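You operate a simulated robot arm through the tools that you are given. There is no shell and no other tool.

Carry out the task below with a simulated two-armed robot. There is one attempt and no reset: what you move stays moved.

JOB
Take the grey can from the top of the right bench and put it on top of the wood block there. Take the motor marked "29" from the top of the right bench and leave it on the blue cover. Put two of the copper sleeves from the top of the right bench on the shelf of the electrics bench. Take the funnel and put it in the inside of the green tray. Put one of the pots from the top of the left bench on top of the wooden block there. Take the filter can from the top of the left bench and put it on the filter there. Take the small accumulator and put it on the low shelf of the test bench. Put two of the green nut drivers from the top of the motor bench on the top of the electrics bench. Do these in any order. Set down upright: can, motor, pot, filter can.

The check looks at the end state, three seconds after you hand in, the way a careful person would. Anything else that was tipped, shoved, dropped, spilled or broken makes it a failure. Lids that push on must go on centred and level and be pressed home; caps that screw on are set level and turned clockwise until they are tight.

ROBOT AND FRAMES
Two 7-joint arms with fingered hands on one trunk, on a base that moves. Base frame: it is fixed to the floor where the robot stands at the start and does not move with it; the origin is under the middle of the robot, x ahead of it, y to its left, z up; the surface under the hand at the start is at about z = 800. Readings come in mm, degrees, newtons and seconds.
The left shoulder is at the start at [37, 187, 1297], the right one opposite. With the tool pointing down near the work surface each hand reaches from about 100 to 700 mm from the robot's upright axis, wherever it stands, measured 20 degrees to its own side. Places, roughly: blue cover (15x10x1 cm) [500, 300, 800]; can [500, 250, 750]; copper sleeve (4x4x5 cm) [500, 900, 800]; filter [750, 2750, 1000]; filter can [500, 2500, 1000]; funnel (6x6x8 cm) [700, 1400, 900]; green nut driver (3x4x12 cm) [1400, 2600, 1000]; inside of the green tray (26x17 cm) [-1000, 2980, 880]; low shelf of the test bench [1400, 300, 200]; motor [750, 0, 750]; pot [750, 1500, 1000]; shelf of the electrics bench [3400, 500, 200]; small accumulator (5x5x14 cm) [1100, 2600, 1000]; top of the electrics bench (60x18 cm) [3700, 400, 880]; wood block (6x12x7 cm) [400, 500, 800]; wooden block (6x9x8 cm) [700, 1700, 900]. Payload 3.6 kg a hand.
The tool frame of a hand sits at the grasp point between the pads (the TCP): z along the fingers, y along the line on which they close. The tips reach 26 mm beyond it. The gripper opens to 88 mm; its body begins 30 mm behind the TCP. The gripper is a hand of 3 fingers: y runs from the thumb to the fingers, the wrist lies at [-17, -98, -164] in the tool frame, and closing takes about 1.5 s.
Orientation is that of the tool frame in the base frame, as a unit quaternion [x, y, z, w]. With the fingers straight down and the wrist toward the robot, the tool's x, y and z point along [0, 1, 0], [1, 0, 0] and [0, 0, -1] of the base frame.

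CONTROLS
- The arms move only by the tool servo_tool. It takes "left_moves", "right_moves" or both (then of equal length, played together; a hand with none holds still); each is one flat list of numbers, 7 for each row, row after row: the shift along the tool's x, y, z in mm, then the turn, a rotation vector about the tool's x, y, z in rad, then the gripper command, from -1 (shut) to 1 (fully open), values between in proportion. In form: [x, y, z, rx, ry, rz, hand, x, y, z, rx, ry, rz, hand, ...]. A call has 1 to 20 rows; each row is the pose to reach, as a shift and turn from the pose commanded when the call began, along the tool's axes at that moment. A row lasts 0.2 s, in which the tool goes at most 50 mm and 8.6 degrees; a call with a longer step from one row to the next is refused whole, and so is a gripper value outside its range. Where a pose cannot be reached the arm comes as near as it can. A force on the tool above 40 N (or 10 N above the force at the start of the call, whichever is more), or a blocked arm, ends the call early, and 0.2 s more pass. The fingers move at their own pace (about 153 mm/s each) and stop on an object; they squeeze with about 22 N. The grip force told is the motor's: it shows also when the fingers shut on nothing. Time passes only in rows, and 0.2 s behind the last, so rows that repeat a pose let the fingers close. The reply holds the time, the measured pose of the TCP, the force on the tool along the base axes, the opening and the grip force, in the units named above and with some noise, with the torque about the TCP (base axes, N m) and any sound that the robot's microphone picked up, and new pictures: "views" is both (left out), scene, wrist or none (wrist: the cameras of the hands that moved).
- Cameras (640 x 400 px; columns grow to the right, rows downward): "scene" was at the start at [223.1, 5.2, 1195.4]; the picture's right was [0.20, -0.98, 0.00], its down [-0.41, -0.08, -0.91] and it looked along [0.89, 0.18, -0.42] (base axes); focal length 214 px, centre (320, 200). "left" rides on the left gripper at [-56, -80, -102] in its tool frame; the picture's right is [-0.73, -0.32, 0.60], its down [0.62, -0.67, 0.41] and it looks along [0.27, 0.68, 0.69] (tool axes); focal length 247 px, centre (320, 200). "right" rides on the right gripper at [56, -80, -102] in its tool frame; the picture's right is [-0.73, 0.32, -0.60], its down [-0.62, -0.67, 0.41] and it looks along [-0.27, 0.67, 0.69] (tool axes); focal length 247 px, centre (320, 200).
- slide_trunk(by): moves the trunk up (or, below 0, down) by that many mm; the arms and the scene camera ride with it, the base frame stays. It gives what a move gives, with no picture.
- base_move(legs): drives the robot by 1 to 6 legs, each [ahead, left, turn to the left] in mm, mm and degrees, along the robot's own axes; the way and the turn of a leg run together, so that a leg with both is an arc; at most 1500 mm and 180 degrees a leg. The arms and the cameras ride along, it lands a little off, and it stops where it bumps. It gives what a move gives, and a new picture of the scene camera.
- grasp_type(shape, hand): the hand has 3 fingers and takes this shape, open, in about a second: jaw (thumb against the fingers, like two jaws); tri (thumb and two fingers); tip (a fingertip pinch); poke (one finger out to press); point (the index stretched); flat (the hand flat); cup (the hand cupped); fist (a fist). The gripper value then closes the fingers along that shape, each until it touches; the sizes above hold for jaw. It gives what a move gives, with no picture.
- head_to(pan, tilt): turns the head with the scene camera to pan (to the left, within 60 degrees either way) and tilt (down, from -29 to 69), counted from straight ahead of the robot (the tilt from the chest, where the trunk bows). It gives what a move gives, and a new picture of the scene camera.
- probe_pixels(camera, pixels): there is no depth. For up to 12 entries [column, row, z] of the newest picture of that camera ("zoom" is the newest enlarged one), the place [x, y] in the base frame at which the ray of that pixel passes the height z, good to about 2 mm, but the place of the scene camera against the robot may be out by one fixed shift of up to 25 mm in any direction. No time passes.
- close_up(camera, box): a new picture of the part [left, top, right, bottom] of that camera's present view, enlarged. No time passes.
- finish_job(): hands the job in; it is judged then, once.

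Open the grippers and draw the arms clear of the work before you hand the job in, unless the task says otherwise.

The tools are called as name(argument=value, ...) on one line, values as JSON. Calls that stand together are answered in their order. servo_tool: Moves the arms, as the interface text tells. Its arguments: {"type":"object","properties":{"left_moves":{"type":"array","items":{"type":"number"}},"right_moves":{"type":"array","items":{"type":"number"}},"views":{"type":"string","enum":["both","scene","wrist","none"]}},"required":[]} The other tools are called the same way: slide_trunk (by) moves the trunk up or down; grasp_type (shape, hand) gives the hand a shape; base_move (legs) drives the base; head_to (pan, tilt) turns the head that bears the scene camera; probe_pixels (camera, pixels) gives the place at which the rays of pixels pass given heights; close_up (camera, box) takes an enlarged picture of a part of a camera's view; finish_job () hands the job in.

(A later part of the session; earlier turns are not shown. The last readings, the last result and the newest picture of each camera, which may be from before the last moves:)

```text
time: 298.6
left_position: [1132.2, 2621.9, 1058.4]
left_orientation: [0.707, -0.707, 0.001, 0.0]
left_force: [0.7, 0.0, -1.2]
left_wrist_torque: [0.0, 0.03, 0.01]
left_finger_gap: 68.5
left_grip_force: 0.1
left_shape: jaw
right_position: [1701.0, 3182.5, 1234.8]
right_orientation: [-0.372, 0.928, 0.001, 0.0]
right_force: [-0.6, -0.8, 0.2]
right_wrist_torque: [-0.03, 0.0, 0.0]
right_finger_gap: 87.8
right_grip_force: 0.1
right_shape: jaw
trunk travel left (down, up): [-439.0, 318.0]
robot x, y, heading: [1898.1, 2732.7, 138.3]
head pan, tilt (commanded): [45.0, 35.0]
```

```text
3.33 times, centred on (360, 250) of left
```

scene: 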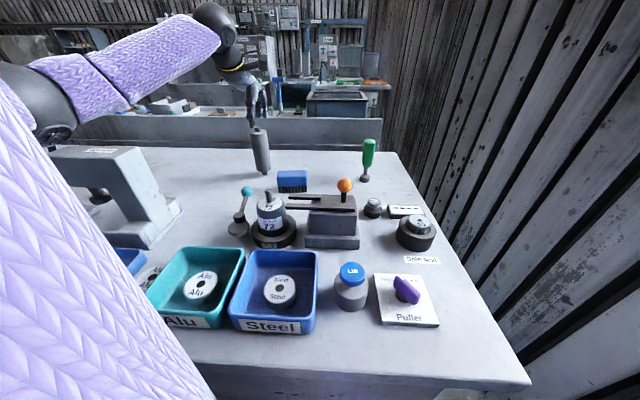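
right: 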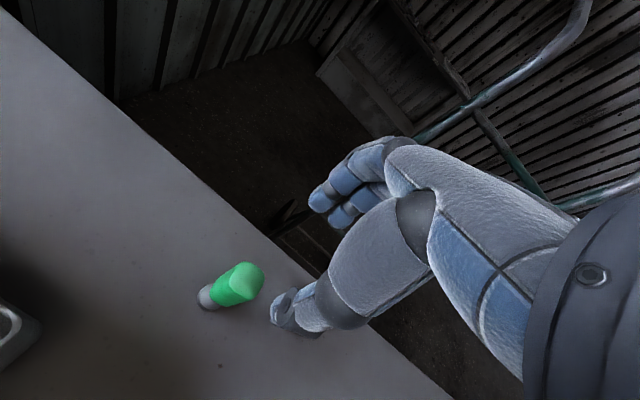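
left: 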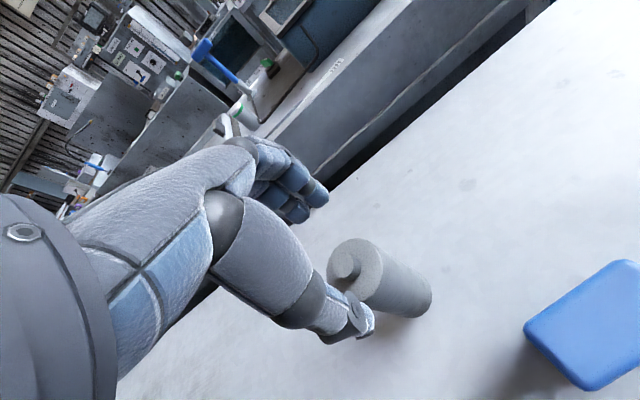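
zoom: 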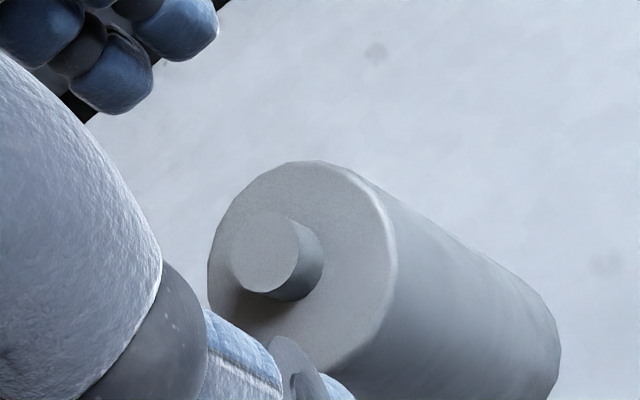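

The elbow is near the press lever, so I raise the trunk 100 mm to lift the elbow, then lower the hand onto the accumulator (with a 4 mm correction).

slide_trunk(by=100)

servo_tool(left_moves=[2, -1.5, 35, 0, 0, 0, 0.55, 4, -3, 70, 0, 0, 0, 0.55, 4, -3, 100, 0, 0, 0, 0.55, 4, -3, 100, 0, 0, 0, 0.55], views="both")

```text
time: 299.9
left_position: [1131.9, 2620.4, 1159.8]
left_orientation: [0.708, -0.706, 0.001, -0.001]
left_force: [0.6, 0.1, 0.1]
left_wrist_torque: [0.0, 0.01, 0.01]
left_finger_gap: 68.6
left_grip_force: 0.0
left_shape: jaw
right_position: [1701.1, 3182.7, 1333.4]
right_orientation: [-0.372, 0.928, 0.0, 0.0]
right_force: [0.1, 0.4, 0.3]
right_wrist_torque: [-0.01, 0.0, -0.03]
right_finger_gap: 87.8
right_grip_force: 0.0
right_shape: jaw
trunk travel left (down, up): [-539.0, 218.0]
robot x, y, heading: [1899.9, 2731.8, 138.4]
head pan, tilt (commanded): [45.0, 35.0]
```

```text
time: 300.9
left_position: [1134.9, 2615.6, 1059.6]
left_orientation: [0.707, -0.707, 0.0, -0.001]
left_force: [0.2, -0.3, 0.3]
left_wrist_torque: [0.02, -0.03, 0.01]
left_finger_gap: 68.5
left_grip_force: 0.1
left_shape: jaw
right_position: [1700.7, 3182.9, 1333.8]
right_orientation: [-0.373, 0.928, 0.001, 0.001]
right_force: [-0.5, -0.2, 0.8]
right_wrist_torque: [0.0, 0.01, 0.0]
right_finger_gap: 87.7
right_grip_force: 0.0
right_shape: jaw
trunk travel left (down, up): [-539.0, 218.0]
robot x, y, heading: [1900.7, 2733.2, 138.3]
head pan, tilt (commanded): [45.0, 35.0]
```

scene: 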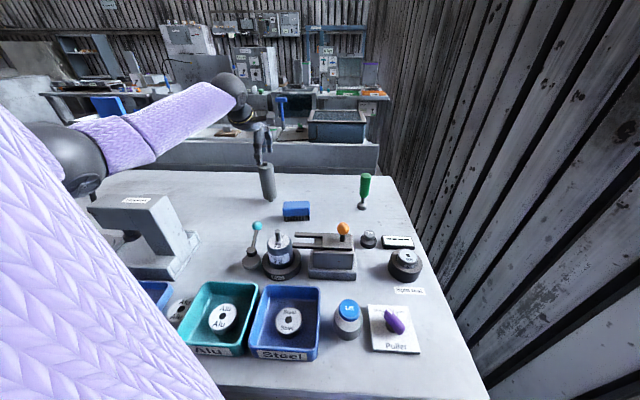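
left: 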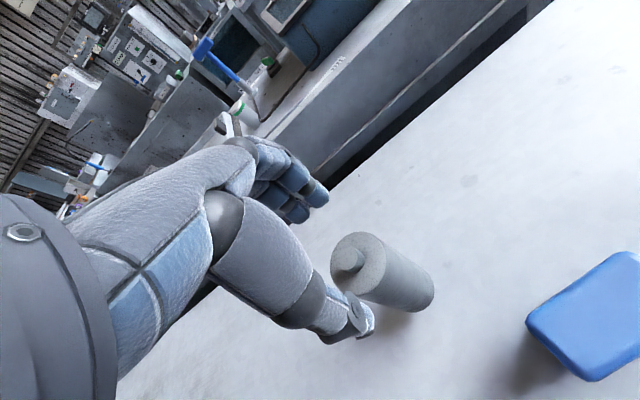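

I zoom near the elbow to check its clearance to the press lever.

close_up(camera="scene", box=[20, 80, 220, 290])

close_up(camera="left", box=[290, 200, 450, 320])

```text
1.90 times, centred on (120, 185) of scene
```

zoom: 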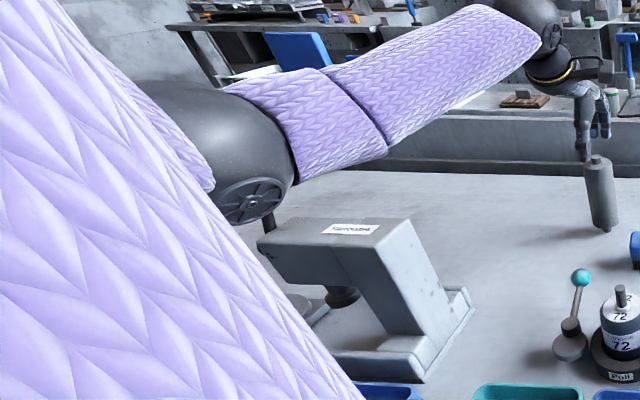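

```text
3.33 times, centred on (370, 260) of left
```

zoom: 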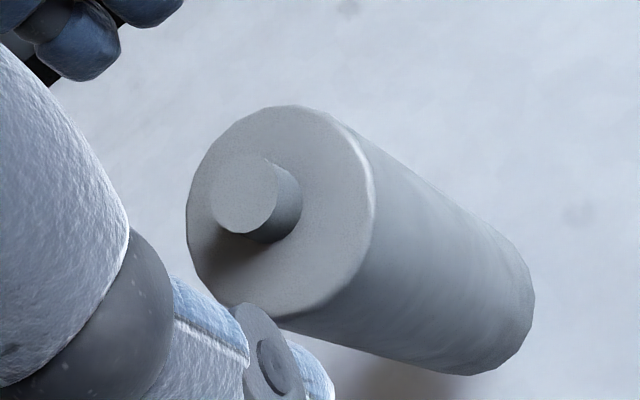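

The stub is now exactly on the tool axis and the elbow is clear of the lever. I descend 80 mm to z≈980.

servo_tool(left_moves=[0, 0, 20, 0, 0, 0, 0.55, 0, 0, 40, 0, 0, 0, 0.55, 0, 0, 60, 0, 0, 0, 0.55, 0, 0, 80, 0, 0, 0, 0.55, 0, 0, 80, 0, 0, 0, 0.55], views="both")

```text
time: 302.1
left_position: [1133.7, 2618.6, 981.1]
left_orientation: [0.708, -0.706, 0.0, 0.001]
left_force: [0.2, -0.1, -0.2]
left_wrist_torque: [-0.02, 0.01, -0.01]
left_finger_gap: 68.5
left_grip_force: 0.1
left_shape: jaw
right_position: [1701.5, 3183.2, 1333.7]
right_orientation: [-0.373, 0.928, 0.0, 0.001]
right_force: [0.4, -0.5, -0.1]
right_wrist_torque: [0.02, 0.02, -0.01]
right_finger_gap: 87.5
right_grip_force: 0.1
right_shape: jaw
trunk travel left (down, up): [-539.0, 218.0]
robot x, y, heading: [1896.2, 2730.6, 138.6]
head pan, tilt (commanded): [45.0, 35.0]
```

scene: 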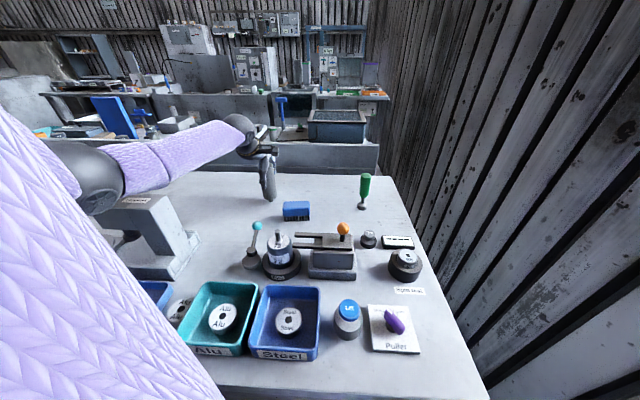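
left: 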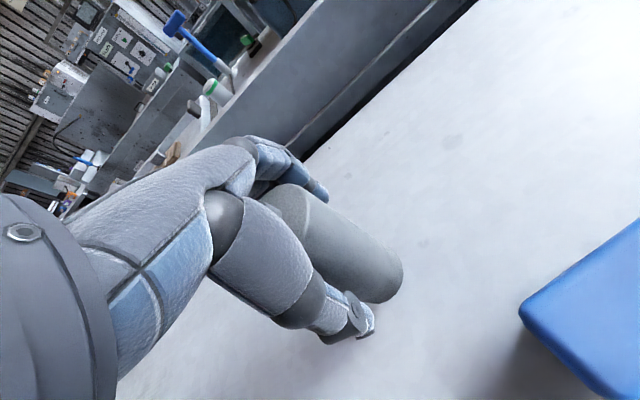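

The accumulator is between the fingers. I close and lift it.

servo_tool(left_moves=[0, 0, 0, 0, 0, 0, -1, 0, 0, 0, 0, 0, 0, -1, 0, 0, 0, 0, 0, 0, -1, 0, 0, 0, 0, 0, 0, -1, 0, 0, 0, 0, 0, 0, -1, 0, 0, 0, 0, 0, 0, -1, 0, 0, -10, 0, 0, 0, -1, 0, 0, -40, 0, 0, 0, -1, 0, 0, -80, 0, 0, 0, -1, 0, 0, -120, 0, 0, 0, -1, 0, 0, -160, 0, 0, 0, -1, 0, 0, -200, 0, 0, 0, -1], views="both")

```text
time: 304.7
left_position: [1134.2, 2615.2, 1181.9]
left_orientation: [0.708, -0.706, 0.0, 0.0]
left_force: [0.6, -0.3, -3.6]
left_wrist_torque: [-0.02, 0.02, -0.02]
left_finger_gap: 37.6
left_grip_force: 22.0
left_shape: jaw
right_position: [1700.8, 3184.2, 1334.7]
right_orientation: [-0.372, 0.928, 0.001, 0.0]
right_force: [-0.2, -0.1, -0.7]
right_wrist_torque: [0.02, -0.01, 0.01]
right_finger_gap: 87.7
right_grip_force: 0.1
right_shape: jaw
trunk travel left (down, up): [-539.0, 218.0]
robot x, y, heading: [1896.0, 2733.2, 138.4]
head pan, tilt (commanded): [45.0, 35.0]
```

scene: 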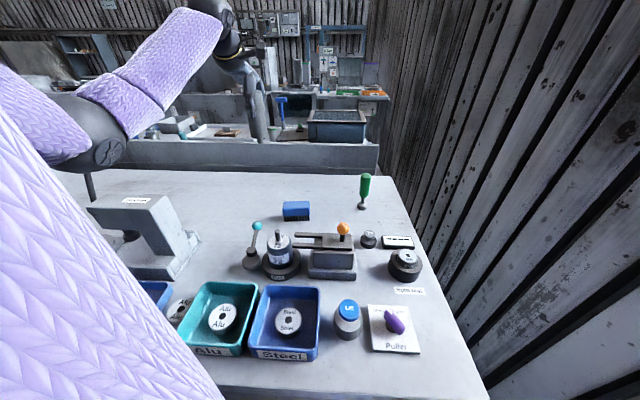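
left: 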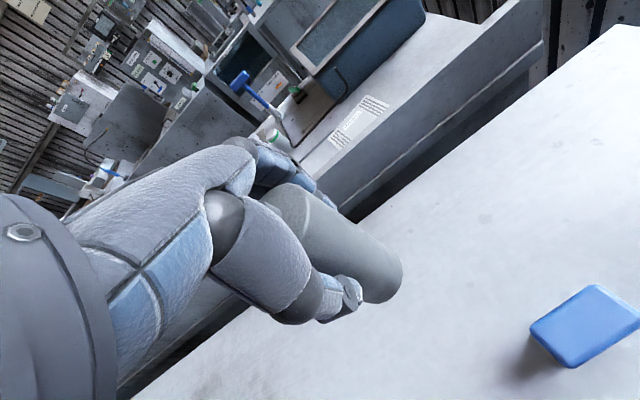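

The accumulator is held (3.6 N). I back away from the bench, turn to face −x, and drive down the lane to the test bench.

base_move(legs=[[-374, -332, 0], [0, 0, 41.5], [0, 1500, 0], [0, 700, 0]])

slide_trunk(by=-100)

head_to(pan=20, tilt=35)

```text
time: 320.1
left_position: [1886.4, -67.2, 1180.4]
left_orientation: [0.908, -0.418, 0.001, -0.001]
left_force: [0.0, 0.1, -3.6]
left_wrist_torque: [0.02, -0.01, 0.05]
left_finger_gap: 37.6
left_grip_force: 22.0
left_shape: jaw
right_position: [1948.3, 731.6, 1334.1]
right_orientation: [-0.671, 0.742, 0.0, 0.0]
right_force: [-0.5, 0.1, 0.7]
right_wrist_torque: [0.02, -0.02, 0.02]
right_finger_gap: 87.8
right_grip_force: 0.1
right_shape: jaw
trunk travel left (down, up): [-539.0, 218.0]
robot x, y, heading: [2395.2, 516.7, 178.9]
head pan, tilt (commanded): [45.0, 35.0]
```

scene: 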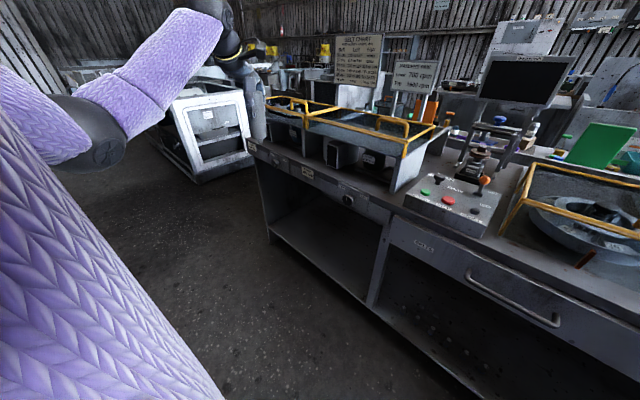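

```text
time: 321.5
left_position: [1886.9, -68.8, 1081.3]
left_orientation: [0.909, -0.418, 0.0, 0.001]
left_force: [-0.9, 0.5, -3.7]
left_wrist_torque: [0.0, -0.01, 0.04]
left_finger_gap: 37.4
left_grip_force: 21.9
left_shape: jaw
right_position: [1948.8, 731.8, 1233.6]
right_orientation: [-0.67, 0.742, 0.001, -0.001]
right_force: [-0.3, 0.3, -0.5]
right_wrist_torque: [0.0, -0.04, 0.0]
right_finger_gap: 87.4
right_grip_force: 0.0
right_shape: jaw
trunk travel left (down, up): [-439.0, 318.0]
robot x, y, heading: [2388.9, 515.0, 178.8]
head pan, tilt (commanded): [45.0, 35.0]
```

```text
time: 322.4
left_position: [1887.4, -68.2, 1081.9]
left_orientation: [0.909, -0.417, 0.0, -0.002]
left_force: [0.7, 0.6, -3.5]
left_wrist_torque: [0.01, 0.0, 0.05]
left_finger_gap: 37.4
left_grip_force: 22.5
left_shape: jaw
right_position: [1948.9, 732.0, 1232.1]
right_orientation: [-0.671, 0.742, 0.0, 0.001]
right_force: [-0.7, -0.2, -0.1]
right_wrist_torque: [-0.02, 0.0, -0.01]
right_finger_gap: 87.6
right_grip_force: 0.0
right_shape: jaw
trunk travel left (down, up): [-439.0, 318.0]
robot x, y, heading: [2397.7, 522.0, 178.6]
head pan, tilt (commanded): [20.0, 35.0]
```

scene: 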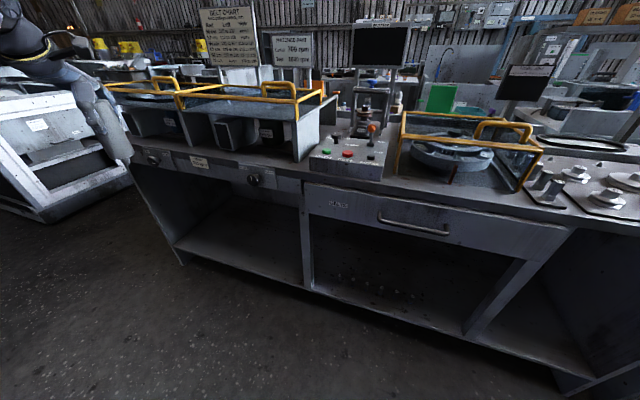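

The test bench's low shelf is visible: left compartment (250,240) is empty, the middle one has small parts. I zoom and probe the shelf's edges.

close_up(camera="scene", box=[130, 140, 330, 310])

probe_pixels(camera="scene", pixels=[[178, 240, 190], [300, 288, 190], [240, 265, 190], [460, 330, 190], [305, 265, 190], [300, 180, 870], [180, 147, 870], [300, 205, 700], [230, 210, 190]])

```text
2.35 times, centred on (230, 225) of scene
```

zoom: 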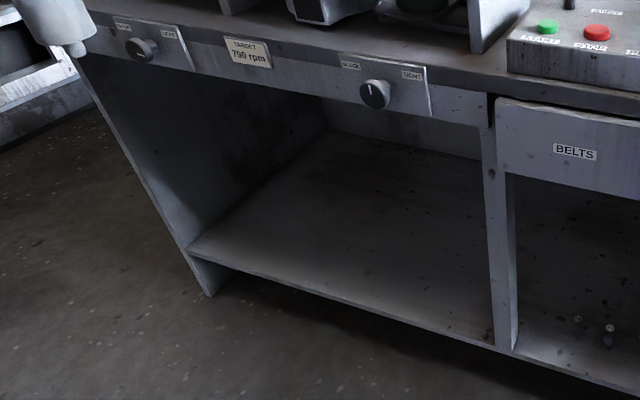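

```text
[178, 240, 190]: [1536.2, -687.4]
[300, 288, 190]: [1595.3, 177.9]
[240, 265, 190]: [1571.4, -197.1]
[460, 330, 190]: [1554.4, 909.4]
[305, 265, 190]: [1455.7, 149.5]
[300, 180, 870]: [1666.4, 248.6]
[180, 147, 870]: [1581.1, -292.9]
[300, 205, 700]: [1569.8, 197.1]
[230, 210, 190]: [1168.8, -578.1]
```

The left compartment of the low shelf (y≈−670…190, front edge x≈1590, z≈190) is empty. I bring the left hand in front of its shoulder, facing −x.

servo_tool(left_moves=[-35.7, -25, 0, 0, 0, 0.0888, -1, -71.4, -50, 0, 0, 0, 0.1775, -1, -107, -75, 0, 0, 0, 0.266, -1, -142.8, -100, 0, 0, 0, 0.355, -1, -178.4, -125, 0, 0, 0, 0.444, -1, -214, -150, 0, 0, 0, 0.5325, -1, -250, -175, 0, 0, 0, 0.621, -1, -285.5, -200, 0, 0, 0, 0.71, -1], views="none")

slide_trunk(by=-400)

slide_trunk(by=-35)

servo_tool(left_moves=[0, 0, 42, 0, 0, 0, -1, 0, 0, 84, 0, 0, 0, -1, 0, 0, 126, 0, 0, 0, -1, 0, 0, 168, 0, 0, 0, -1, 0, 0, 210, 0, 0, 0, -1, 0, 0, 250, 0, 0, 0, -1], views="both")

```text
time: 324.1
left_position: [1853.7, 279.5, 1081.7]
left_orientation: [-0.707, 0.707, -0.001, 0.001]
left_force: [0.6, 0.5, -3.6]
left_wrist_torque: [-0.02, -0.02, 0.02]
left_finger_gap: 37.0
left_grip_force: 22.6
left_shape: jaw
right_position: [1948.4, 733.1, 1233.3]
right_orientation: [-0.671, 0.742, 0.0, 0.001]
right_force: [-0.2, 0.4, 0.1]
right_wrist_torque: [0.04, -0.04, -0.02]
right_finger_gap: 87.7
right_grip_force: 0.1
right_shape: jaw
trunk travel left (down, up): [-439.0, 318.0]
robot x, y, heading: [2394.9, 519.2, 178.7]
head pan, tilt (commanded): [20.0, 35.0]
```

```text
time: 328.0
left_position: [1852.9, 279.2, 681.2]
left_orientation: [-0.706, 0.708, 0.0, 0.0]
left_force: [-0.6, 0.7, -3.4]
left_wrist_torque: [0.0, 0.0, 0.03]
left_finger_gap: 37.5
left_grip_force: 22.1
left_shape: jaw
right_position: [1908.5, 732.6, 784.4]
right_orientation: [-0.669, 0.739, -0.049, 0.055]
right_force: [-0.1, 0.4, 0.5]
right_wrist_torque: [0.02, 0.01, 0.02]
right_finger_gap: 87.6
right_grip_force: 0.1
right_shape: jaw
trunk travel left (down, up): [-39.0, 718.0]
robot x, y, heading: [2391.7, 518.1, 178.8]
head pan, tilt (commanded): [20.0, 35.0]
```

```text
time: 328.8
left_position: [1853.3, 279.8, 646.6]
left_orientation: [-0.706, 0.708, 0.0, 0.0]
left_force: [0.2, -0.6, -3.2]
left_wrist_torque: [0.0, 0.01, -0.04]
left_finger_gap: 37.2
left_grip_force: 21.9
left_shape: jaw
right_position: [1900.7, 733.0, 740.9]
right_orientation: [-0.668, 0.739, -0.061, 0.067]
right_force: [1.0, -1.0, 0.0]
right_wrist_torque: [-0.02, 0.01, 0.0]
right_finger_gap: 87.9
right_grip_force: 0.1
right_shape: jaw
trunk travel left (down, up): [-4.0, 753.0]
robot x, y, heading: [2393.1, 515.0, 178.8]
head pan, tilt (commanded): [20.0, 35.0]
```

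```text
time: 330.2
left_position: [1853.4, 279.9, 394.6]
left_orientation: [-0.706, 0.708, -0.001, 0.0]
left_force: [0.6, -0.5, -3.7]
left_wrist_torque: [0.01, -0.01, -0.07]
left_finger_gap: 37.3
left_grip_force: 21.8
left_shape: jaw
right_position: [1899.2, 733.3, 741.0]
right_orientation: [-0.668, 0.739, -0.061, 0.067]
right_force: [0.1, 0.5, 0.0]
right_wrist_torque: [-0.03, 0.02, 0.03]
right_finger_gap: 87.4
right_grip_force: 0.0
right_shape: jaw
trunk travel left (down, up): [-4.0, 753.0]
robot x, y, heading: [2392.1, 519.3, 178.8]
head pan, tilt (commanded): [20.0, 35.0]
```

scene: 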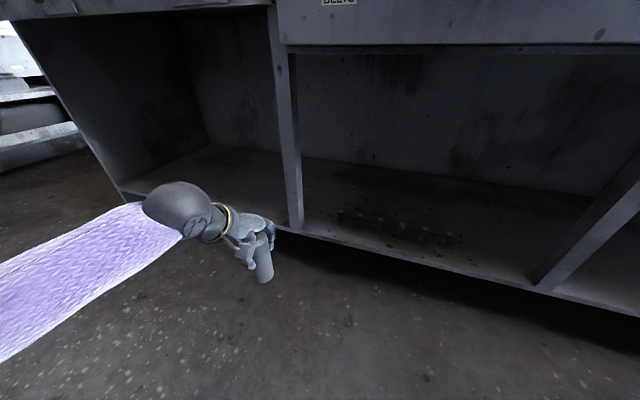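
left: 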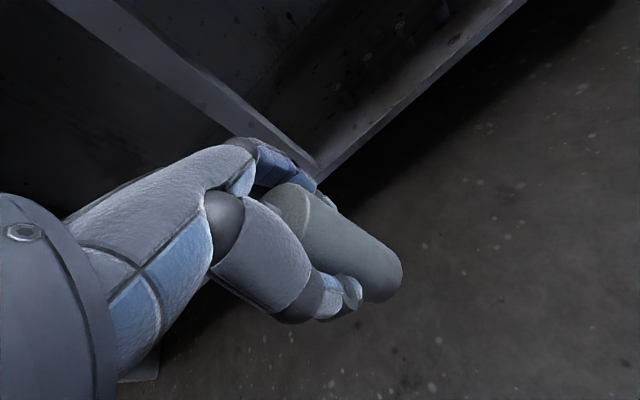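

The left hand holds the accumulator at z≈395, but the right hand must be drawn back before driving in. I pull it toward the body.

servo_tool(right_moves=[-20, -36, -13, 0, 0, 0, 1, -41, -73, -26, 0, 0, 0, 1, -61, -109, -40, 0, 0, 0, 1, -82, -146, -53, 0, 0, 0, 1, -102, -182, -66, 0, 0, 0, 1, -122.7, -218.8, -80, 0, 0, 0, 1], views="scene")

```text
time: 331.8
left_position: [1853.8, 280.0, 395.0]
left_orientation: [-0.707, 0.708, -0.002, 0.002]
left_force: [0.9, -0.3, -4.2]
left_wrist_torque: [-0.01, 0.02, 0.02]
left_finger_gap: 37.1
left_grip_force: 21.8
left_shape: jaw
right_position: [2104.4, 848.1, 905.4]
right_orientation: [-0.667, 0.74, -0.062, 0.059]
right_force: [-5.9, 0.0, 4.7]
right_wrist_torque: [-0.07, -0.21, -0.07]
right_finger_gap: 83.5
right_grip_force: 0.0
right_shape: jaw
right hand out of reach, approached as far as the arm can: row 1, 2, 3, 4, 5, 6
trunk travel left (down, up): [-4.0, 753.0]
robot x, y, heading: [2395.4, 519.6, 178.8]
head pan, tilt (commanded): [20.0, 35.0]
stopped in row 6 (right hand): the force on the tool passed its limit at 44 N (the readings are from after the stop); the commanded pose is now the measured one
```

scene: 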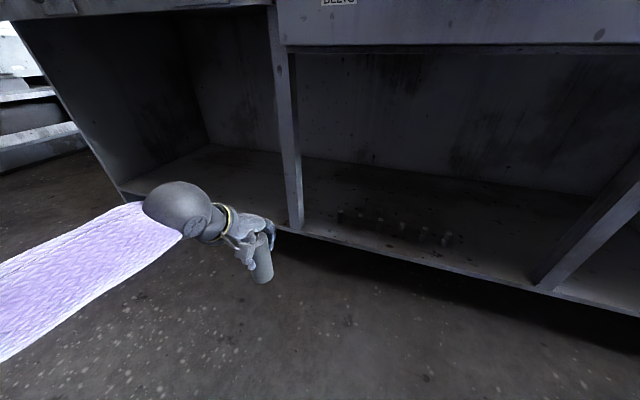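

The right hand touched something (44 N), probably my own arm. I look from its camera.

servo_tool(right_moves=[0, 10, 0, 0, 0, 0, 1, 0, 20, 0, 0, 0, 0, 1, 0, 25, 0, 0, 0, 0, 1], views="both")

```text
time: 332.6
left_position: [1853.1, 280.8, 395.9]
left_orientation: [-0.706, 0.708, -0.001, 0.0]
left_force: [-0.6, 0.4, -3.9]
left_wrist_torque: [0.01, -0.01, -0.02]
left_finger_gap: 37.3
left_grip_force: 22.0
left_shape: jaw
right_position: [2081.8, 849.3, 901.4]
right_orientation: [-0.668, 0.739, -0.061, 0.059]
right_force: [0.8, -0.3, 0.6]
right_wrist_torque: [0.0, -0.01, -0.02]
right_finger_gap: 87.7
right_grip_force: 0.1
right_shape: jaw
trunk travel left (down, up): [-4.0, 753.0]
robot x, y, heading: [2393.9, 517.6, 178.8]
head pan, tilt (commanded): [20.0, 35.0]
```

scene: 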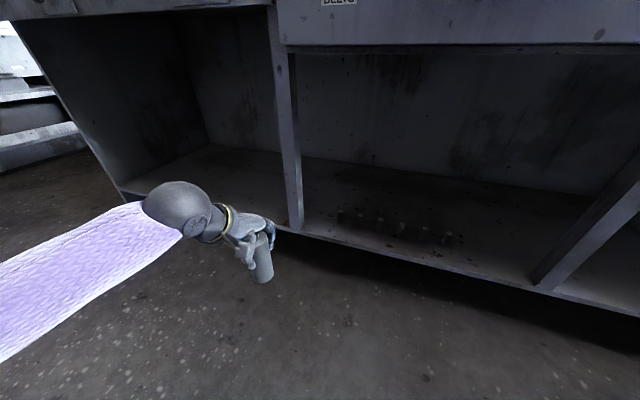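
right: 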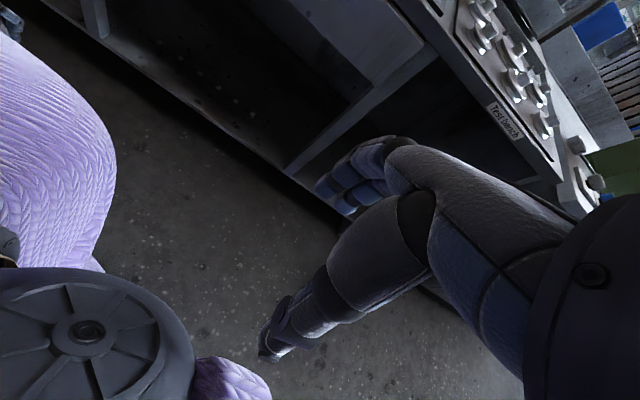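

It was only my own elbow. I turn 14° right so the right side stays back, then slide along the bench and drive in so the left hand ends near (1490,−100).

base_move(legs=[[0, 0, -14], [-138, 510, 0]])

```text
time: 336.5
left_position: [1808.7, -110.6, 396.3]
left_orientation: [-0.614, 0.789, -0.001, 0.0]
left_force: [-0.8, -0.2, -3.8]
left_wrist_torque: [0.02, -0.01, 0.04]
left_finger_gap: 37.2
left_grip_force: 22.2
left_shape: jaw
right_position: [2167.6, 385.1, 901.1]
right_orientation: [-0.572, 0.816, -0.068, 0.051]
right_force: [0.6, -1.1, 0.1]
right_wrist_torque: [0.01, 0.0, 0.03]
right_finger_gap: 87.8
right_grip_force: 0.1
right_shape: jaw
trunk travel left (down, up): [-4.0, 753.0]
robot x, y, heading: [2391.5, -10.7, 164.8]
head pan, tilt (commanded): [20.0, 35.0]
```

scene: 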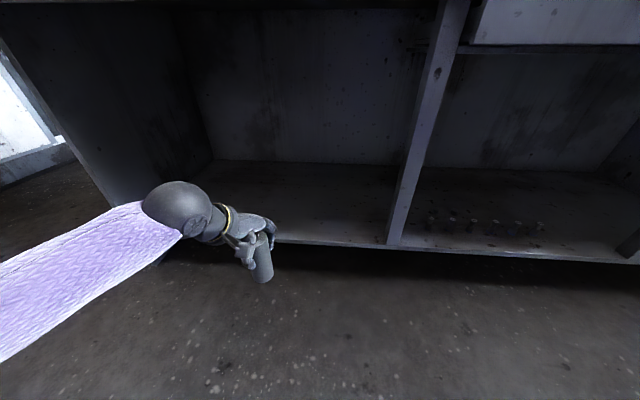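

The hand is in front of the left compartment. I check the shelf's front edge and divider.

probe_pixels(camera="scene", pixels=[[300, 239, 190], [380, 244, 190], [392, 244, 190], [300, 163, 190], [210, 160, 190], [470, 47, 700], [320, 12, 700]])

close_up(camera="scene", box=[140, 130, 440, 310])

```text
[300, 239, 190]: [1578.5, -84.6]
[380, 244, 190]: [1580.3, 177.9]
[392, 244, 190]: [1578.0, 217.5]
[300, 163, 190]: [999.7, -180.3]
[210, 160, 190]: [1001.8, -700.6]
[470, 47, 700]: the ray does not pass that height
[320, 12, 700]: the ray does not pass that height
```

```text
2.13 times, centred on (290, 220) of scene
```

zoom: 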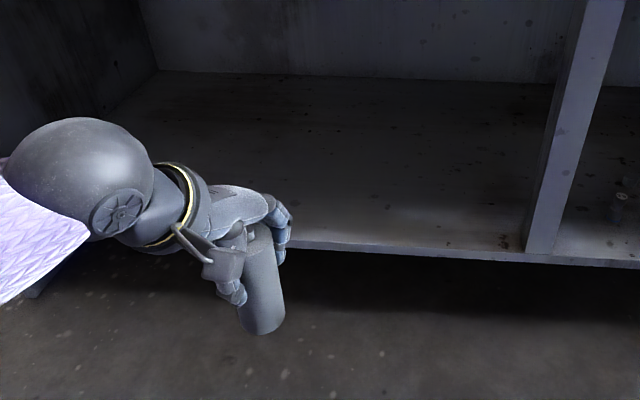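

Shelf front at x≈1592. I drive in 310 mm so that the accumulator is ≈90 mm inside the front edge.

base_move(legs=[[302, 82, 0]])

servo_tool(left_moves=[0, 0, 25, 0, 0, 0, -1, 0, 0, 50, 0, 0, 0, -1, 0, 0, 75, 0, 0, 0, -1, 0, 0, 88, 0, 0, 0, -1, 0, 0, 88, 0, 0, 0, -1], views="both")

```text
time: 338.6
left_position: [1495.4, -111.2, 396.2]
left_orientation: [-0.615, 0.788, -0.001, 0.001]
left_force: [0.7, 0.5, -3.7]
left_wrist_torque: [0.0, -0.01, -0.01]
left_finger_gap: 37.4
left_grip_force: 22.2
left_shape: jaw
right_position: [1853.7, 385.4, 902.0]
right_orientation: [-0.571, 0.816, -0.069, 0.051]
right_force: [0.2, 1.1, 0.1]
right_wrist_torque: [-0.01, 0.01, 0.01]
right_finger_gap: 87.6
right_grip_force: 0.0
right_shape: jaw
trunk travel left (down, up): [-4.0, 753.0]
robot x, y, heading: [2076.5, -13.5, 165.1]
head pan, tilt (commanded): [20.0, 35.0]
```

scene: 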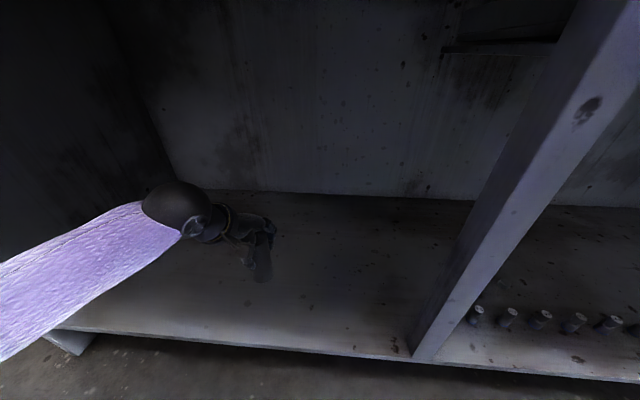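

```text
time: 339.8
left_position: [1494.2, -110.4, 308.3]
left_orientation: [-0.615, 0.788, -0.002, 0.001]
left_force: [-0.2, -0.1, -3.2]
left_wrist_torque: [-0.01, -0.03, -0.04]
left_finger_gap: 37.1
left_grip_force: 22.1
left_shape: jaw
right_position: [1852.3, 386.5, 902.6]
right_orientation: [-0.572, 0.816, -0.068, 0.051]
right_force: [1.0, -0.2, 0.4]
right_wrist_torque: [-0.01, -0.03, 0.01]
right_finger_gap: 87.9
right_grip_force: 0.0
right_shape: jaw
trunk travel left (down, up): [-4.0, 753.0]
robot x, y, heading: [2079.9, -11.4, 164.7]
head pan, tilt (commanded): [20.0, 35.0]
```

scene: 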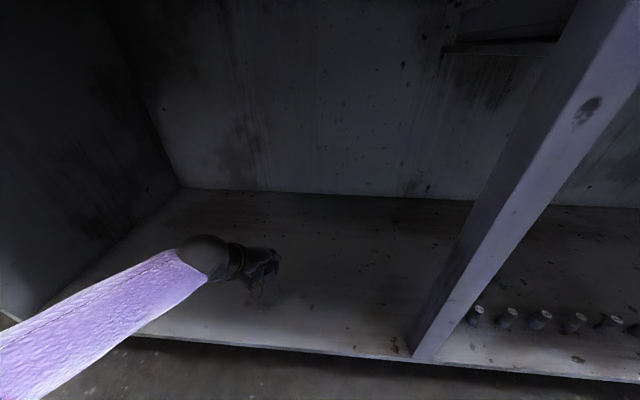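
left: 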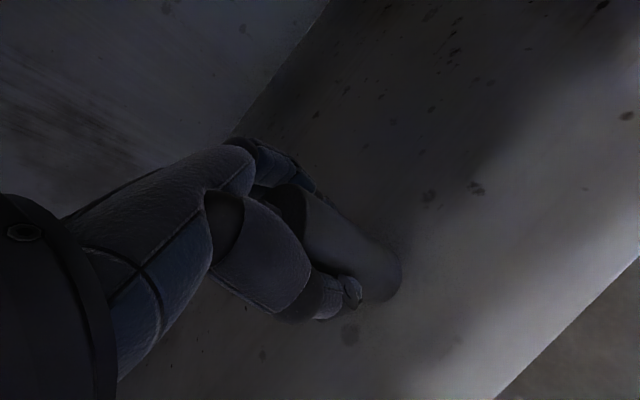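

Bottom ≈ 15 mm above the shelf. I lower in small steps.

servo_tool(left_moves=[0, 0, 3, 0, 0, 0, -1, 0, 0, 6, 0, 0, 0, -1, 0, 0, 6, 0, 0, 0, -1], views="none")

servo_tool(left_moves=[0, 0, 1.5, 0, 0, 0, -1, 0, 0, 3, 0, 0, 0, -1, 0, 0, 3, 0, 0, 0, -1], views="none")

servo_tool(left_moves=[0, 0, 1.5, 0, 0, 0, -1, 0, 0, 3, 0, 0, 0, -1, 0, 0, 3, 0, 0, 0, -1], views="none")

```text
time: 340.6
left_position: [1494.9, -110.8, 301.3]
left_orientation: [-0.615, 0.789, 0.0, 0.001]
left_force: [0.6, 0.5, -3.0]
left_wrist_torque: [0.0, 0.0, -0.02]
left_finger_gap: 37.1
left_grip_force: 21.9
left_shape: jaw
right_position: [1853.9, 385.2, 901.5]
right_orientation: [-0.572, 0.816, -0.068, 0.051]
right_force: [-0.3, 0.0, -0.4]
right_wrist_torque: [0.0, -0.02, 0.0]
right_finger_gap: 87.8
right_grip_force: 0.1
right_shape: jaw
trunk travel left (down, up): [-4.0, 753.0]
robot x, y, heading: [2074.5, -13.4, 164.9]
head pan, tilt (commanded): [20.0, 35.0]
```

```text
time: 341.4
left_position: [1493.7, -111.1, 299.4]
left_orientation: [-0.615, 0.789, 0.001, -0.001]
left_force: [1.8, -1.1, 13.2]
left_wrist_torque: [-0.03, -0.17, 0.03]
left_finger_gap: 37.6
left_grip_force: 22.0
left_shape: jaw
right_position: [1853.6, 384.2, 901.8]
right_orientation: [-0.572, 0.816, -0.067, 0.05]
right_force: [0.4, 0.0, 0.1]
right_wrist_torque: [0.0, -0.01, 0.0]
right_finger_gap: 87.7
right_grip_force: 0.1
right_shape: jaw
trunk travel left (down, up): [-4.0, 753.0]
robot x, y, heading: [2074.7, -11.2, 165.1]
head pan, tilt (commanded): [20.0, 35.0]
```

```text
time: 342.2
left_position: [1493.4, -110.4, 298.9]
left_orientation: [-0.615, 0.789, 0.001, -0.001]
left_force: [4.0, -1.4, 27.0]
left_wrist_torque: [-0.08, -0.18, 0.02]
left_finger_gap: 38.6
left_grip_force: 22.1
left_shape: jaw
right_position: [1855.4, 384.7, 900.7]
right_orientation: [-0.571, 0.816, -0.068, 0.05]
right_force: [0.7, 0.4, 0.1]
right_wrist_torque: [-0.01, 0.0, 0.01]
right_finger_gap: 88.2
right_grip_force: 0.0
right_shape: jaw
trunk travel left (down, up): [-4.0, 753.0]
robot x, y, heading: [2079.2, -11.4, 164.7]
head pan, tilt (commanded): [20.0, 35.0]
```

Contact is firm (27 N). I back off 3 mm and check the residual force before opening.

servo_tool(left_moves=[0, 0, -1.5, 0, 0, 0, -1, 0, 0, -3, 0, 0, 0, -1, 0, 0, -3, 0, 0, 0, -1], views="wrist")

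```text
time: 343.0
left_position: [1494.9, -110.1, 299.5]
left_orientation: [-0.615, 0.789, 0.0, 0.0]
left_force: [-1.7, 0.4, 17.8]
left_wrist_torque: [0.01, 0.14, 0.0]
left_finger_gap: 38.7
left_grip_force: 22.0
left_shape: jaw
right_position: [1855.1, 386.2, 901.0]
right_orientation: [-0.572, 0.816, -0.068, 0.05]
right_force: [0.2, 0.1, -0.8]
right_wrist_torque: [-0.02, 0.01, 0.01]
right_finger_gap: 87.8
right_grip_force: 0.1
right_shape: jaw
trunk travel left (down, up): [-4.0, 753.0]
robot x, y, heading: [2074.6, -9.3, 164.9]
head pan, tilt (commanded): [20.0, 35.0]
```

left: 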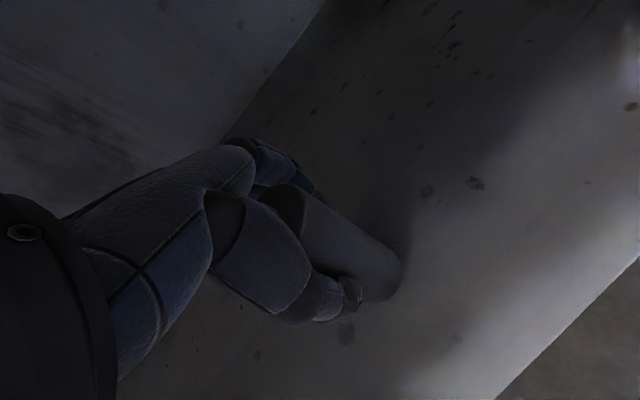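

servo_tool(left_moves=[0, 0, -1, 0, 0, 0, -1, 0, 0, -2, 0, 0, 0, -1, 0, 0, -2, 0, 0, 0, -1], views="none")

```text
time: 343.8
left_position: [1495.3, -110.1, 300.0]
left_orientation: [-0.615, 0.788, -0.002, 0.001]
left_force: [-2.2, 0.4, 9.8]
left_wrist_torque: [0.02, 0.2, -0.01]
left_finger_gap: 38.7
left_grip_force: 22.3
left_shape: jaw
right_position: [1855.1, 385.7, 899.9]
right_orientation: [-0.571, 0.816, -0.068, 0.052]
right_force: [0.0, -0.1, 0.1]
right_wrist_torque: [-0.03, -0.01, 0.02]
right_finger_gap: 87.9
right_grip_force: 0.1
right_shape: jaw
trunk travel left (down, up): [-4.0, 753.0]
robot x, y, heading: [2073.8, -13.9, 164.8]
head pan, tilt (commanded): [20.0, 35.0]
```

servo_tool(left_moves=[0, 0, -1, 0, 0, 0, -1, 0, 0, -2, 0, 0, 0, -1, 0, 0, -2, 0, 0, 0, -1], views="none")

close_up(camera="left", box=[240, 160, 440, 340])

close_up(camera="scene", box=[180, 200, 340, 320])

```text
time: 344.6
left_position: [1496.4, -112.2, 300.9]
left_orientation: [-0.615, 0.789, -0.003, 0.002]
left_force: [-0.6, 0.5, -2.5]
left_wrist_torque: [0.01, 0.04, 0.02]
left_finger_gap: 38.0
left_grip_force: 22.1
left_shape: jaw
right_position: [1854.5, 384.7, 901.5]
right_orientation: [-0.572, 0.816, -0.068, 0.051]
right_force: [1.2, -0.3, 0.7]
right_wrist_torque: [-0.01, -0.02, -0.01]
right_finger_gap: 88.1
right_grip_force: 0.1
right_shape: jaw
trunk travel left (down, up): [-4.0, 753.0]
robot x, y, heading: [2074.7, -12.0, 165.0]
head pan, tilt (commanded): [20.0, 35.0]
```

```text
2.22 times, centred on (340, 250) of left
```

zoom: 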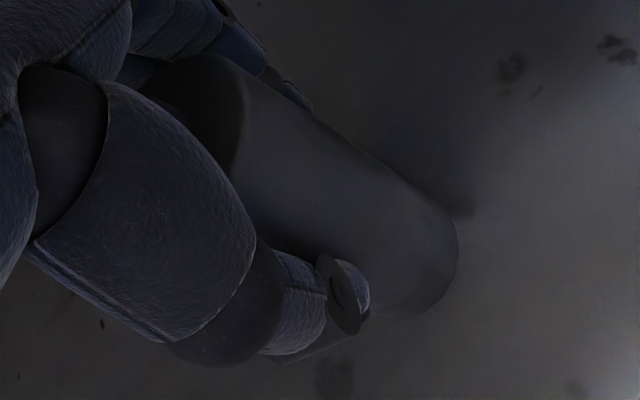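

```text
3.33 times, centred on (260, 260) of scene
```

zoom: 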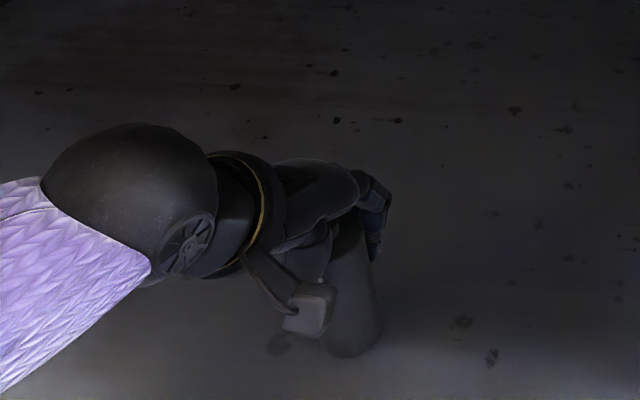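

Only slight load remains on the shelf (−2.5 N of −3.6 N). I lower 0.7 mm and open the fingers slowly.

servo_tool(left_moves=[0, 0, 0.8, 0, 0, 0, -1, 0, 0, 0.8, 0, 0, 0, -1, 0, 0, 0.8, 0, 0, 0, -0.12, 0, 0, 0.8, 0, 0, 0, -0.05, 0, 0, 0.8, 0, 0, 0, 0.05, 0, 0, 0.8, 0, 0, 0, 0.2, 0, 0, 0.8, 0, 0, 0, 0.4, 0, 0, 0.8, 0, 0, 0, 0.55, 0, 0, 0.8, 0, 0, 0, 0.55], views="both")

close_up(camera="left", box=[240, 160, 440, 340])

```text
time: 346.6
left_position: [1493.7, -109.0, 301.8]
left_orientation: [-0.615, 0.789, -0.001, 0.001]
left_force: [-0.3, 0.2, 0.4]
left_wrist_torque: [-0.02, 0.01, 0.03]
left_finger_gap: 68.0
left_grip_force: 0.0
left_shape: jaw
right_position: [1854.2, 385.1, 901.7]
right_orientation: [-0.571, 0.816, -0.069, 0.051]
right_force: [0.0, 0.3, -0.8]
right_wrist_torque: [-0.02, -0.02, -0.02]
right_finger_gap: 88.0
right_grip_force: 0.1
right_shape: jaw
trunk travel left (down, up): [-4.0, 753.0]
robot x, y, heading: [2076.2, -13.6, 164.8]
head pan, tilt (commanded): [20.0, 35.0]
```

scene: 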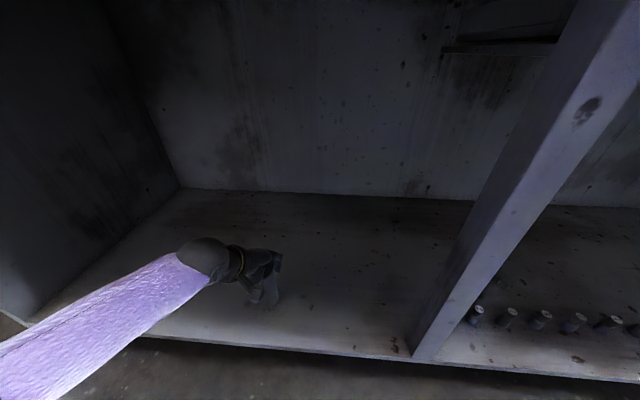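
left: 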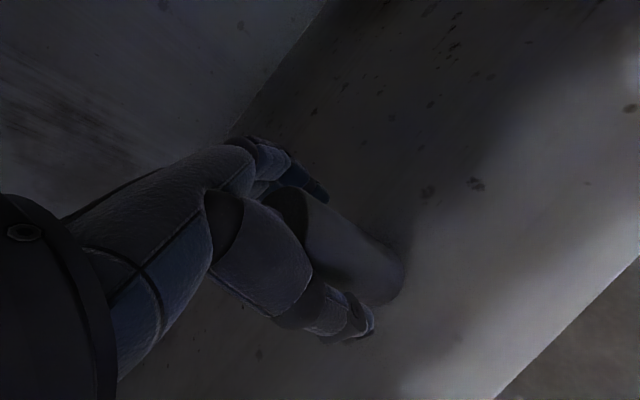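

```text
2.22 times, centred on (340, 250) of left
```

zoom: 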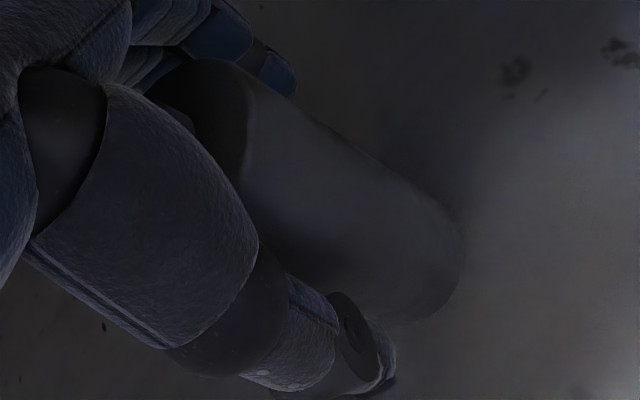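

It stands. I lift the open hand straight up slowly.

servo_tool(left_moves=[0, 0, -10, 0, 0, 0, 0.6, 0, 0, -25, 0, 0, 0, 0.6, 0, 0, -45, 0, 0, 0, 0.6, 0, 0, -70, 0, 0, 0, 0.6, 0, 0, -100, 0, 0, 0, 0.6, 0, 0, -130, 0, 0, 0, 0.6], views="both")

close_up(camera="scene", box=[180, 180, 360, 320])

```text
time: 348.0
left_position: [1496.4, -112.2, 434.4]
left_orientation: [-0.615, 0.788, -0.002, 0.001]
left_force: [-0.1, 0.3, 0.0]
left_wrist_torque: [0.01, 0.04, -0.01]
left_finger_gap: 70.2
left_grip_force: 0.1
left_shape: jaw
right_position: [1853.3, 385.7, 901.2]
right_orientation: [-0.572, 0.816, -0.068, 0.051]
right_force: [-0.6, -0.1, 0.3]
right_wrist_torque: [-0.02, -0.03, -0.01]
right_finger_gap: 88.0
right_grip_force: 0.0
right_shape: jaw
trunk travel left (down, up): [-4.0, 753.0]
robot x, y, heading: [2077.6, -11.4, 164.8]
head pan, tilt (commanded): [20.0, 35.0]
```

scene: 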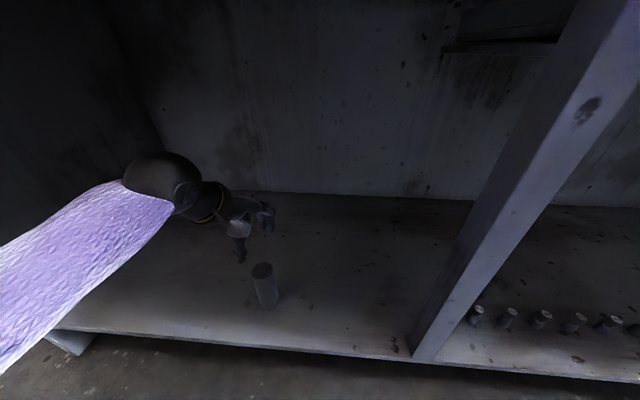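
left: 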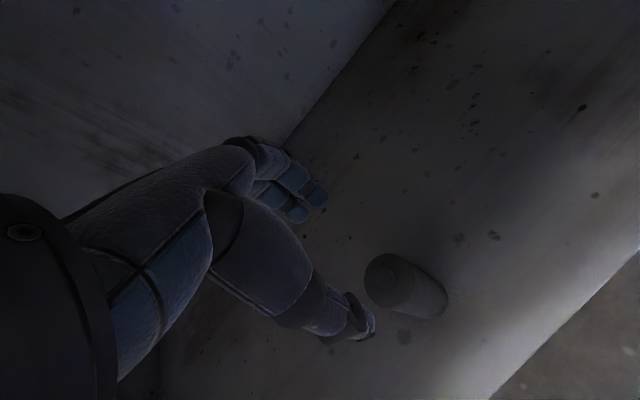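

```text
2.86 times, centred on (270, 250) of scene
```

zoom: 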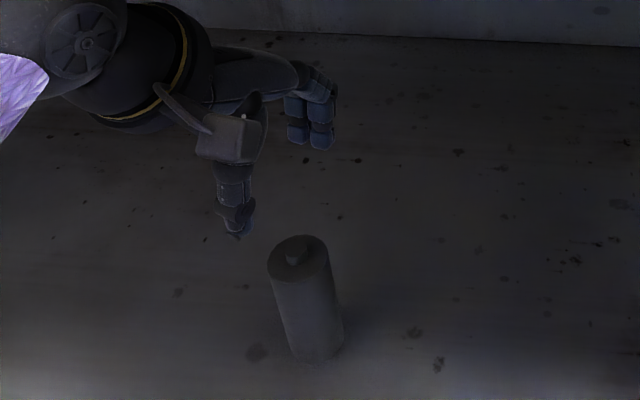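

The accumulator stands on the low shelf. I back out, then raise the trunk.

base_move(legs=[[-338, -92, 0]])

slide_trunk(by=400)

slide_trunk(by=35)

```text
time: 350.3
left_position: [1851.7, -110.9, 433.3]
left_orientation: [-0.613, 0.79, 0.0, 0.001]
left_force: [-0.1, 0.2, 0.0]
left_wrist_torque: [0.02, -0.02, 0.02]
left_finger_gap: 70.3
left_grip_force: 0.1
left_shape: jaw
right_position: [2211.1, 385.5, 901.8]
right_orientation: [-0.57, 0.817, -0.069, 0.05]
right_force: [-0.1, -0.3, 0.6]
right_wrist_torque: [0.01, -0.01, 0.01]
right_finger_gap: 87.8
right_grip_force: 0.0
right_shape: jaw
trunk travel left (down, up): [-4.0, 753.0]
robot x, y, heading: [2429.5, -15.4, 164.5]
head pan, tilt (commanded): [20.0, 35.0]
```

scene: 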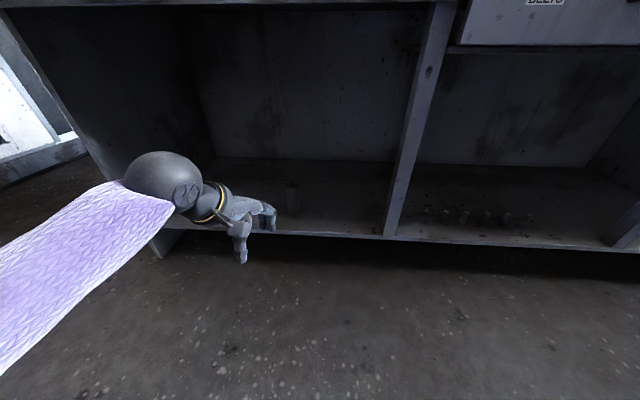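

```text
time: 354.1
left_position: [1850.6, -109.3, 833.3]
left_orientation: [-0.613, 0.79, 0.0, 0.0]
left_force: [0.4, -0.5, 0.4]
left_wrist_torque: [-0.03, 0.02, 0.0]
left_finger_gap: 70.2
left_grip_force: 0.1
left_shape: jaw
right_position: [2213.1, 385.6, 1301.0]
right_orientation: [-0.569, 0.818, -0.069, 0.051]
right_force: [0.2, -0.5, 0.2]
right_wrist_torque: [0.03, 0.02, 0.02]
right_finger_gap: 88.0
right_grip_force: 0.0
right_shape: jaw
trunk travel left (down, up): [-404.0, 353.0]
robot x, y, heading: [2430.7, -13.6, 164.3]
head pan, tilt (commanded): [20.0, 35.0]
```

```text
time: 354.9
left_position: [1851.8, -109.9, 868.2]
left_orientation: [-0.613, 0.79, -0.001, 0.0]
left_force: [-0.3, 0.4, -0.5]
left_wrist_torque: [-0.01, 0.01, 0.01]
left_finger_gap: 69.8
left_grip_force: 0.0
left_shape: jaw
right_position: [2211.8, 384.8, 1336.6]
right_orientation: [-0.57, 0.817, -0.068, 0.051]
right_force: [-0.6, 0.7, -0.5]
right_wrist_torque: [-0.01, 0.02, 0.0]
right_finger_gap: 87.8
right_grip_force: 0.1
right_shape: jaw
trunk travel left (down, up): [-439.0, 318.0]
robot x, y, heading: [2433.1, -12.3, 164.5]
head pan, tilt (commanded): [20.0, 35.0]
```

I raise the left hand and straighten the right hand to natural carrying poses.

servo_tool(left_moves=[0, 0, -38, 0, 0, 0, 1, 0, 0, -76, 0, 0, 0, 1, 0, 0, -115, 0, 0, 0, 1, 0, 0, -153, 0, 0, 0, 1, 0, 0, -192, 0, 0, 0, 1, 0, 0, -230, 0, 0, 0, 1], right_moves=[19, 20.3, 31.7, -0.028, 0, 0, 1, 38, 40.7, 63.3, -0.057, 0, 0, 1, 57, 61, 95, -0.085, 0, 0, 1, 76, 81.3, 126.7, -0.113, 0, 0, 1, 95, 101.7, 158.3, -0.142, 0, 0, 1, 114, 122, 190, -0.17, 0, 0, 1], views="none")

base_move(legs=[[0, 0, 15.5], [0, 1100, 0], [1100, 250, 0]])

```text
time: 356.3
left_position: [1849.9, -109.2, 1099.4]
left_orientation: [-0.613, 0.79, -0.001, 0.002]
left_force: [-0.6, -0.1, -0.2]
left_wrist_torque: [-0.02, -0.03, -0.01]
left_finger_gap: 87.9
left_grip_force: 0.0
left_shape: jaw
right_position: [2089.8, 307.8, 1126.2]
right_orientation: [-0.572, 0.82, 0.001, 0.002]
right_force: [-0.7, -0.5, -1.0]
right_wrist_torque: [0.02, 0.02, -0.04]
right_finger_gap: 88.1
right_grip_force: 0.0
right_shape: jaw
trunk travel left (down, up): [-439.0, 318.0]
robot x, y, heading: [2432.3, -10.3, 164.5]
head pan, tilt (commanded): [20.0, 35.0]
```

```text
time: 368.3
left_position: [772.7, -1597.1, 1099.4]
left_orientation: [0.711, -0.703, 0.0, -0.001]
left_force: [0.1, -0.7, 0.0]
left_wrist_torque: [0.01, -0.01, 0.03]
left_finger_gap: 87.5
left_grip_force: 0.0
left_shape: jaw
right_position: [896.7, -1131.0, 1126.2]
right_orientation: [-0.674, 0.739, 0.001, 0.002]
right_force: [0.5, 0.3, -0.7]
right_wrist_torque: [-0.01, 0.03, 0.03]
right_finger_gap: 87.9
right_grip_force: 0.1
right_shape: jaw
trunk travel left (down, up): [-439.0, 318.0]
robot x, y, heading: [1309.5, -1353.9, 179.7]
head pan, tilt (commanded): [20.0, 35.0]
```

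scene: 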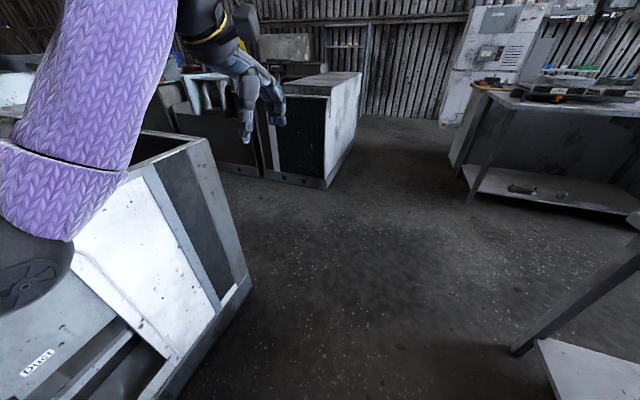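

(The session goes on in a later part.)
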